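You operate a simulated robot arm through the tools that you are given. There is no shell and no other tool. Be economical: measure what you need, move in short steps, check, and stop when the job is done.

Carry out the task below with a simulated robot arm. There is one attempt and no reset: what you move stays moved.

TASK
Fetch the 640 cork block from the prep bench top and set it in the red tray.
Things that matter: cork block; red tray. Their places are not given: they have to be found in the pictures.

It is judged by the outcome, as a careful person would: the job done as asked, and still so three seconds after it is handed in. It fails if anything else is knocked over, pushed out of place, dropped, spilled or broken.

THE ROBOT
A 6-joint arm with a two-finger parallel gripper, fixed in place. Base frame: the origin is at the foot of the arm, x ahead of it, y to its left, z up; the work surface is at about z = 0. Lengths are in mm, angles in degrees, forces in N, time in s.
With the tool pointing down near the work surface it reaches from about 160 to 420 mm from the base axis. Its first joint turns from -66.0 to 66.0 degrees. Payload 1.57 kg.
Tool frame: the origin (TCP) lies between the finger pads and is the grasp point; the fingertips stand 30 mm ahead of it; z points along the fingers, y is the line along which they close. The gripper opens to 80 mm. The fingers are 17 mm wide and 12 mm thick; the gripper's body (40 by 82 mm) begins 80 mm behind the TCP.
Orientation is that of the tool frame in the base frame, as a unit quaternion [w, x, y, z]. With the fingers straight down and closing along the base's y, the tool's x points along the base's -x, its y along +y and its z along -z.

THE INTERFACE
- The arm moves only by the tool nudge_tool. Its argument "increments" is text: rows parted by semicolons, each of 5 numbers parted by spaces: the shift along the base's x, y, z in mm, then the turn about the base's z in degrees, then the opening, from 0 (shut) to 1 (fully open). In form: x y z twist gripper; .... A call has 1 to 10 rows; each row shifts and turns the commanded pose from where the row before left it. A row lasts 0.2 s, in which the tool goes at most 50 mm and 8.6 degrees; a call with a longer step from one row to the next is refused whole, and so is a gripper value outside its range. A pose out of reach is approached as far as the arm can. The call stops where the force on the tool passes 40 N (or 10 N more than at its start, if that is more) or the arm is blocked; 0.2 s more then pass. The fingers move at their own pace (about 153 mm/s each) and stop on an object; they squeeze with about 30 N. The grip force told is the motor's: it shows also when the fingers shut on nothing. Time passes only in rows, and 0.2 s behind the last, so rows that do not move let the fingers close. It gives the time, the measured TCP pose, the force on the tool (base axes), the opening and the grip force at its end, in the units of the frame above (readings bear some noise), and new pictures: "show" is both (left out), scene, wrist or none.
- Cameras (640 x 400 px; columns grow to the right, rows downward): "scene" is fixed at [61.8, -338.6, 420.2]; the picture's right is [0.68, -0.73, 0.00], its down [-0.54, -0.51, -0.67] and it looks along [0.49, 0.46, -0.74] (base axes); focal length 214 px, centre (320, 200). "wrist" rides on the gripper at [-32, 0, -78] in the tool frame; the picture's right is [0.00, -1.00, 0.00], its down [0.97, 0.00, -0.24] and it looks along [0.24, 0.00, 0.97] (tool axes); focal length 218 px, centre (320, 200).
- locate(camera, pixels): for up to 12 pixels [column, row] of the newest picture of that camera ("zoom" is the newest enlarged one), the place [x, y, z] in the base frame of the surface seen there, good to about 2 mm, but the place of the scene camera against the robot may be out by one fixed shift of up to 25 mm in any direction. No time passes.
- inspect(camera, box): a new picture of the part [left, top, right, bottom] of that camera's present view, enlarged. No time passes.
- job_done(): hands the job in; it is judged then, once.

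Work in short steps. Measure before you move; look again where a grasp or a placing could have gone wrong, and mend it. You have 60 turns and 120 pictures in all, the two below and enlarged ones among them. Open the gripper and draw the arm clear of the work before you hand the job in, unless the task says otherwise; then end with one line.

The tools are called after ">>>" by a JSON object that holds its "op" and its "data". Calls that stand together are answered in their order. nudge_tool: Moves the arm, as the interface text tells. Its arguments: {"type":"object","properties":{"increments":{"type":"string"},"show":{"type":"string","enum":["both","scene","wrist","none"]}},"required":["increments"]} The other tools are called the same way: locate (camera, pixels) gives the place of the surface under pixels of a picture; inspect (camera, box) takes an enlarged picture of a part of a camera's view; job_done () hands the job in.

At the start:

```text
t: 0.0
ee_pos: [227.9, -15.4, 258.9]
tcp_rot: [-0.001, -0.001, 1.0, 0.0]
force: [0.0, -0.5, -0.5]
grip_width: 80.2
gripper_force: 0.0
```

scene: 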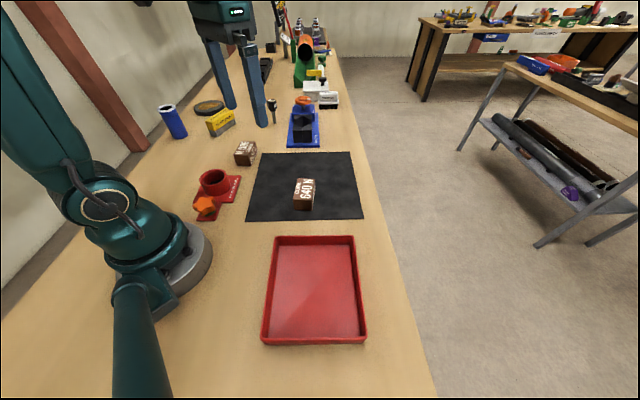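
wrist: 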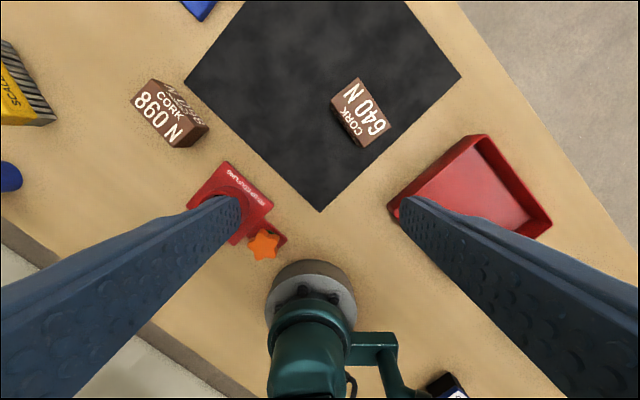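

The block marked 640 N seems to be on the black mat (wrist px ~360,112), a decoy 860 N at (170,115). The red tray is at (475,185). I enlarge to read labels and locate points.

>>> {"op": "inspect", "data": {"camera": "wrist", "box": [300, 60, 440, 160]}}

>>> {"op": "locate", "data": {"camera": "wrist", "pixels": [[331, 98], [360, 79], [391, 127], [362, 147], [350, 130], [480, 135], [552, 225], [390, 205], [475, 195], [330, 150], [500, 190]]}}

>>> {"op": "locate", "data": {"camera": "scene", "pixels": [[305, 188], [275, 237], [355, 237], [366, 341], [263, 341], [315, 290], [303, 205]]}}

>>> {"op": "inspect", "data": {"camera": "scene", "box": [220, 130, 380, 230]}}

```text
4.00 times, centred on (370, 110) of wrist
```

zoom: 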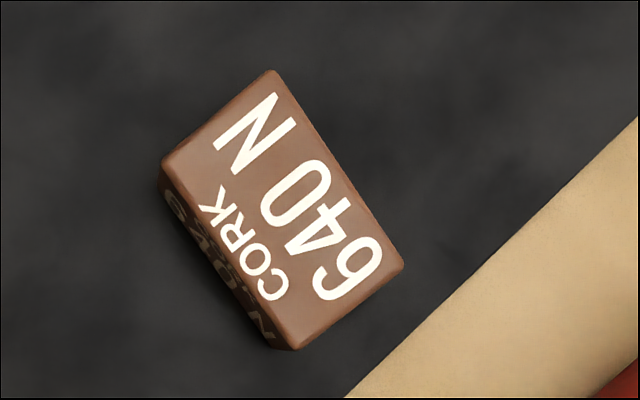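

```text
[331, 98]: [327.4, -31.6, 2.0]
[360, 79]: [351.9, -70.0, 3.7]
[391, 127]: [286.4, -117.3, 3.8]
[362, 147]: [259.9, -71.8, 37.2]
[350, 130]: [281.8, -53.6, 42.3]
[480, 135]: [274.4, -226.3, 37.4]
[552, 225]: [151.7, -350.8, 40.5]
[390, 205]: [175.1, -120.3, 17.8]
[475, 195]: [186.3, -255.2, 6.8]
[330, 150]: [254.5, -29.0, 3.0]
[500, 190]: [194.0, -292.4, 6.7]
```

```text
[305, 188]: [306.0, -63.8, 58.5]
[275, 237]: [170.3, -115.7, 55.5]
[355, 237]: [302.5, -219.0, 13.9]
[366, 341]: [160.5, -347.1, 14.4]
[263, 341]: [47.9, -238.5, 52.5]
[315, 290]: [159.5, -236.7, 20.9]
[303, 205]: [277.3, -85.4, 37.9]
```

```text
4.00 times, centred on (300, 180) of scene
```

zoom: 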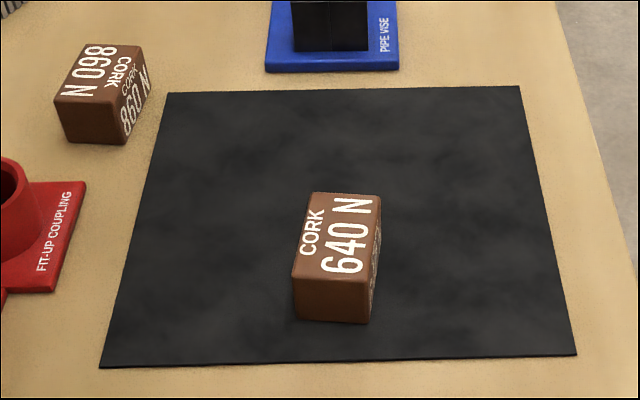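

The 640 label is confirmed. I measure the top-face corners slightly inside the edges.

>>> {"op": "locate", "data": {"camera": "wrist", "pixels": [[333, 100], [358, 80], [389, 126], [367, 142], [361, 112], [346, 90], [374, 104], [345, 117], [378, 133], [420, 260], [480, 250]]}}

```text
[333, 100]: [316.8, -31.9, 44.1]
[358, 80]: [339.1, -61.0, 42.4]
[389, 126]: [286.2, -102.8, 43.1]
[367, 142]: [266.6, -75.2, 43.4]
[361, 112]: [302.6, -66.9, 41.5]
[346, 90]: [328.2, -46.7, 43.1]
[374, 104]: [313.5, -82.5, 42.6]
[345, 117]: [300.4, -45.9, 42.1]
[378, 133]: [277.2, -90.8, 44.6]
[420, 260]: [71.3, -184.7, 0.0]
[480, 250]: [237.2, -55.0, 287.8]
```

The block's top face is centred at about (302,-68), z=43, with its short axis at ~128° (39 mm wide). I move above it and twist by +38.5°.

>>> {"op": "nudge_tool", "data": {"increments": "15 -10.5 -22 7.7 1; 15 -10.5 -22 7.7 1; 15 -10.5 -22 7.7 1; 15 -10.5 -22 7.7 1; 14 -10.5 -22 7.7 1; 0 0 0 0 1"}}

```text
t: 1.4
ee_pos: [302.3, -67.9, 149.2]
tcp_rot: [0.0, -0.33, 0.944, 0.0]
force: [0.2, 0.2, -0.2]
grip_width: 80.0
gripper_force: 0.1
```

scene: 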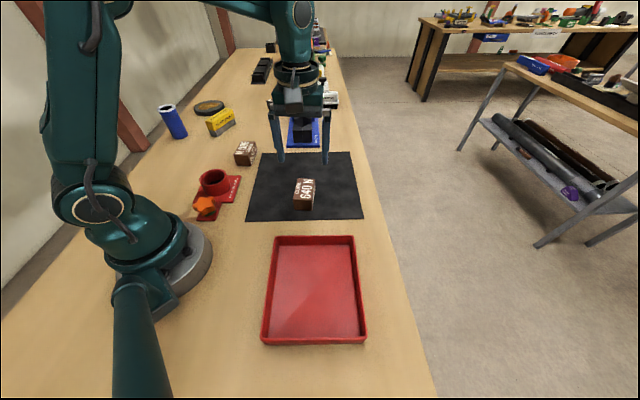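
wrist: 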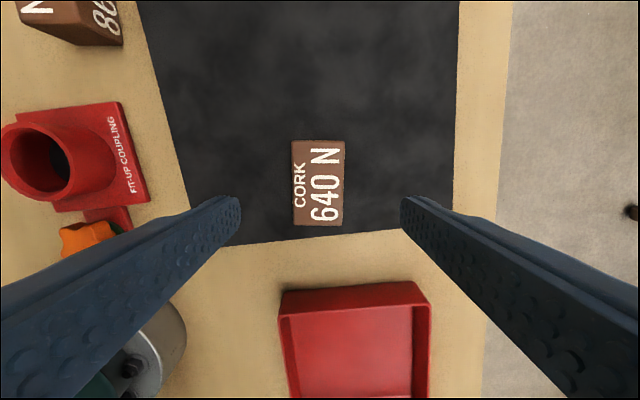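

The block is upright in view, centred at (318,183), aligned with the fingers. I recheck its centre before descending, and the tray's visible corners.

>>> {"op": "locate", "data": {"camera": "wrist", "pixels": [[294, 144], [342, 145], [342, 222], [296, 222], [318, 183], [283, 294], [427, 286], [355, 390]]}}

>>> {"op": "locate", "data": {"camera": "scene", "pixels": [[276, 240], [352, 239], [363, 339], [266, 339], [305, 187], [285, 250], [345, 250], [350, 325], [280, 325]]}}

```text
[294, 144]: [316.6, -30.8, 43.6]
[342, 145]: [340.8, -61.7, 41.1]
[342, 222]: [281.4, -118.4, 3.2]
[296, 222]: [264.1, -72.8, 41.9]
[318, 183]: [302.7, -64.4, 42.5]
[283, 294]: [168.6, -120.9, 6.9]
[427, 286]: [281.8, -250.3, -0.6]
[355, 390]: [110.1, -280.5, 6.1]
```

```text
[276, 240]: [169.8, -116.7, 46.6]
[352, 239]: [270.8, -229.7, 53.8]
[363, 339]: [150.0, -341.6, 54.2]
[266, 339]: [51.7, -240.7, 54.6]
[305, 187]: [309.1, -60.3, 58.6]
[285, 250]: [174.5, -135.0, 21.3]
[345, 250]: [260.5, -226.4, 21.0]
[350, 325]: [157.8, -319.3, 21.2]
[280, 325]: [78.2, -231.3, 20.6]
```

Centre is confirmed at ~(303,-67). I descend straight down to z≈37 and then close.

>>> {"op": "nudge_tool", "data": {"increments": "0 0 -28 0 1; 0 0 -28 0 1; 0 0 -28 0 1; 0 0 -18 0 1; 0 0 -10 0 1; 0 0 0 0 1"}}

```text
t: 2.8
ee_pos: [301.8, -67.4, 36.2]
tcp_rot: [0.001, -0.329, 0.944, 0.001]
force: [-0.4, 0.0, 0.9]
grip_width: 80.0
gripper_force: 0.1
```

scene: 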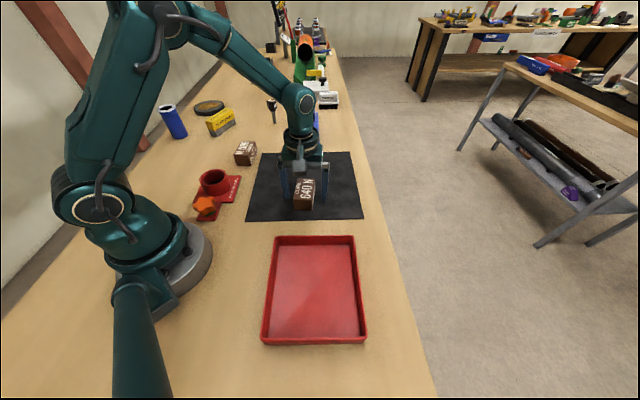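
wrist: 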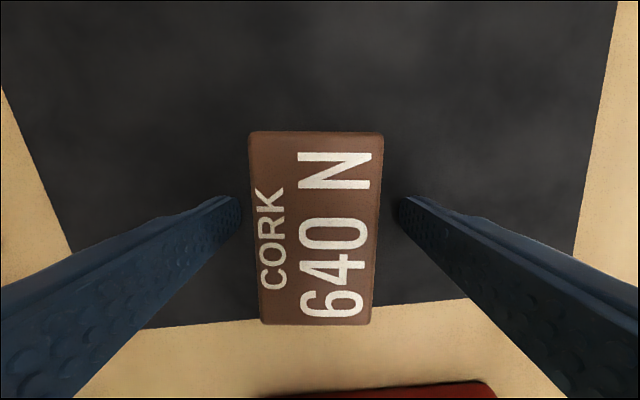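

The fingers straddle the block evenly. I close, then lift slightly to check the grip.

>>> {"op": "nudge_tool", "data": {"increments": "0 0 0 0 0; 0 0 0 0 0; 0 0 0 0 0; 0 0 5 0 0; 0 0 10 0 0; 0 0 15 0 0"}}

```text
t: 4.2
ee_pos: [304.0, -66.9, 68.2]
tcp_rot: [0.001, -0.33, 0.944, 0.0]
force: [-0.5, 0.3, 0.0]
grip_width: 44.5
gripper_force: 30.0
```

scene: 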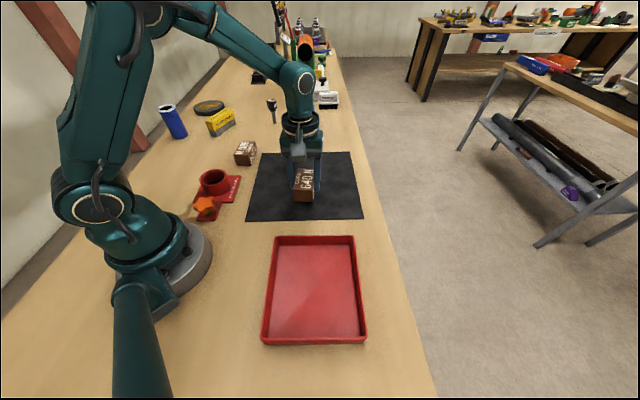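
wrist: 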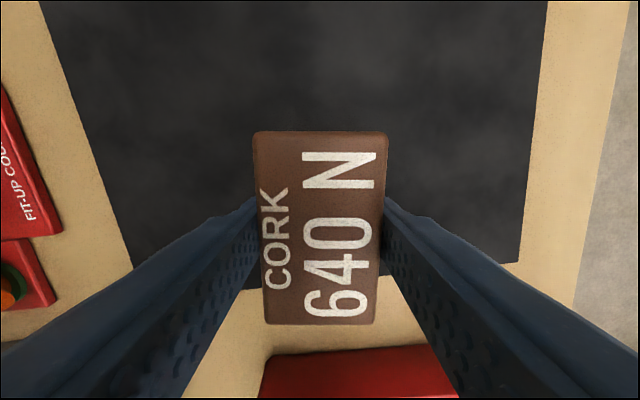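

The block is held (44.5 mm, 30 N). I lift to ~118 and carry to above the tray centre ~(161,-232).

>>> {"op": "nudge_tool", "data": {"increments": "0 0 25 0 0; 0 0 25 0 0; -18 -20 0 0 0; -18 -21 0 0 0; -18 -21 0 0 0; -18 -21 0 0 0; -18 -21 0 0 0; -18 -21 0 0 0; -18 -20 0 0 0; -16 -20 0 0 0"}}

```text
t: 6.4
ee_pos: [160.8, -233.6, 117.6]
tcp_rot: [0.0, -0.33, 0.944, 0.0]
force: [-0.9, 0.5, 0.4]
grip_width: 44.0
gripper_force: 29.8
```

scene: 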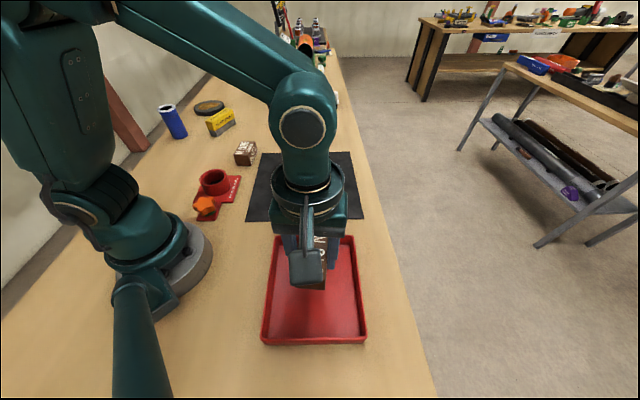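
wrist: 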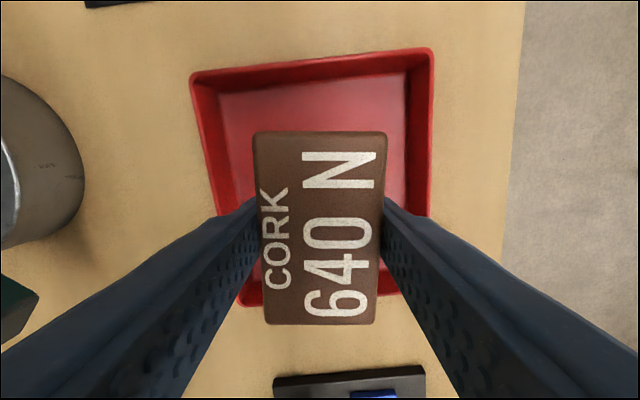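

Block is over the tray. I verify the tray rim and floor positions around it before lowering.

>>> {"op": "locate", "data": {"camera": "wrist", "pixels": [[196, 76], [428, 52], [208, 150], [424, 150], [240, 110], [390, 110], [246, 302], [330, 60]]}}

```text
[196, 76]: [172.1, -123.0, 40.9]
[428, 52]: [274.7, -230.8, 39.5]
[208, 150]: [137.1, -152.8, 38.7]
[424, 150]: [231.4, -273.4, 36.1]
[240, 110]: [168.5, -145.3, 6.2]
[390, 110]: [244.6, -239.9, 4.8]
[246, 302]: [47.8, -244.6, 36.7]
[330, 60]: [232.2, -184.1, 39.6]
```

Tray centre is ~(162,-237) with floor z≈6, so release at TCP z≈40. I shift 3 mm and lower.

>>> {"op": "nudge_tool", "data": {"increments": "1 -3 -25 0 0; 0 0 -25 0 0; 0 0 -15 0 0; 0 0 -8 0 0; 0 0 -3 0 0; 0 0 0 0 0"}}

```text
t: 7.8
ee_pos: [162.3, -236.2, 40.9]
tcp_rot: [-0.001, -0.33, 0.944, 0.0]
force: [0.5, -0.3, -0.7]
grip_width: 43.9
gripper_force: 29.9
```

scene: 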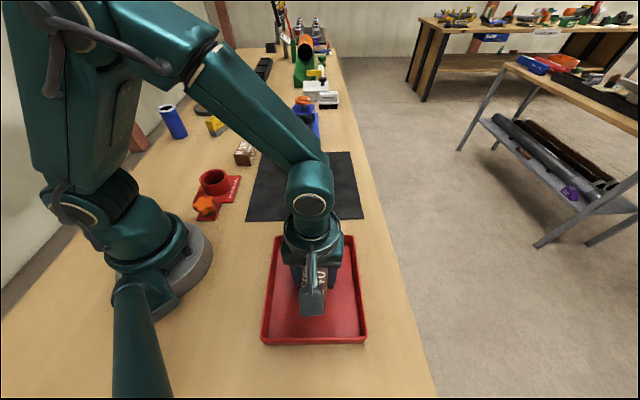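
wrist: 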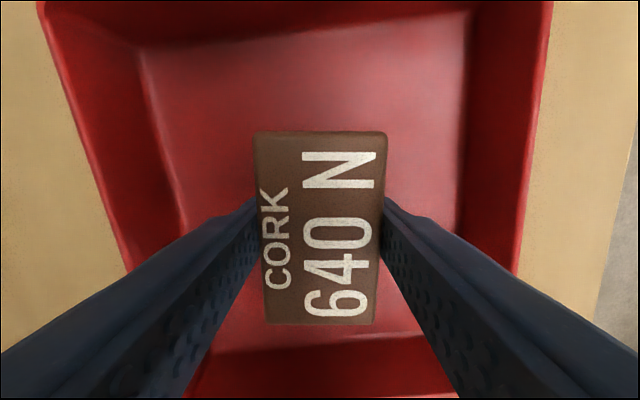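

No contact yet; I creep down a few mm until touch.

>>> {"op": "nudge_tool", "data": {"increments": "0 0 -1 0 0; 0 0 -1 0 0; 0 0 0 0 0", "show": "none"}}

```text
t: 8.6
ee_pos: [161.9, -235.6, 39.3]
tcp_rot: [0.001, -0.33, 0.944, -0.001]
force: [-1.3, 1.7, 17.6]
grip_width: 44.3
gripper_force: 30.3
```

Contact (17 N upward): the block is on the tray floor. I open moderately and rise.

>>> {"op": "nudge_tool", "data": {"increments": "0 0 0.5 0 0.75; 0 0 0 0 0.75; 0 0 0 0 0.75; 0 0 15 0 0.75; 0 0 25 0 0.75; 0 0 35 0 0.75; 0 0 40 0 0.75; 0 0 40 0 0.75; 0 0 0 0 0.75"}}

```text
t: 10.6
ee_pos: [161.4, -235.9, 195.4]
tcp_rot: [0.0, -0.329, 0.944, 0.001]
force: [0.0, 0.4, 0.2]
grip_width: 60.2
gripper_force: 0.1
```

scene: 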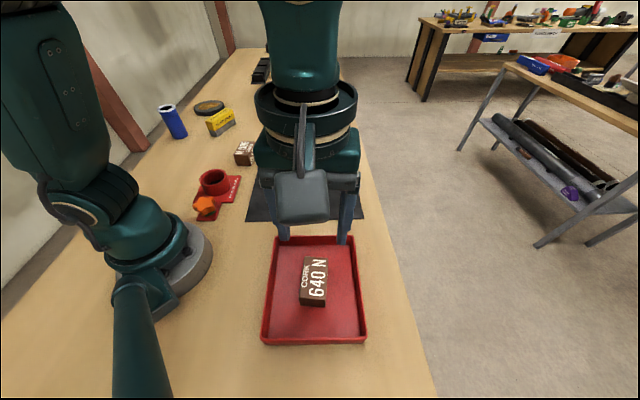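
wrist: 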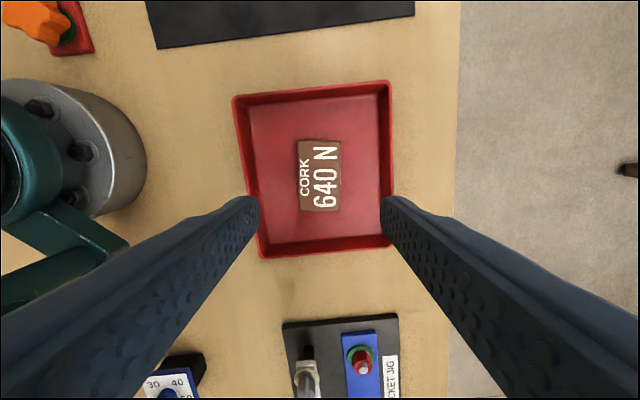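

The block sits flat in the tray (scene px 313,282) and nothing else has moved. The arm is clear, so I hand in.

>>> {"op": "job_done", "data": {}}

```text
The job is handed in.
```

The 640 cork block is in the red tray, lying flat near its centre; the gripper is open and the arm is clear.
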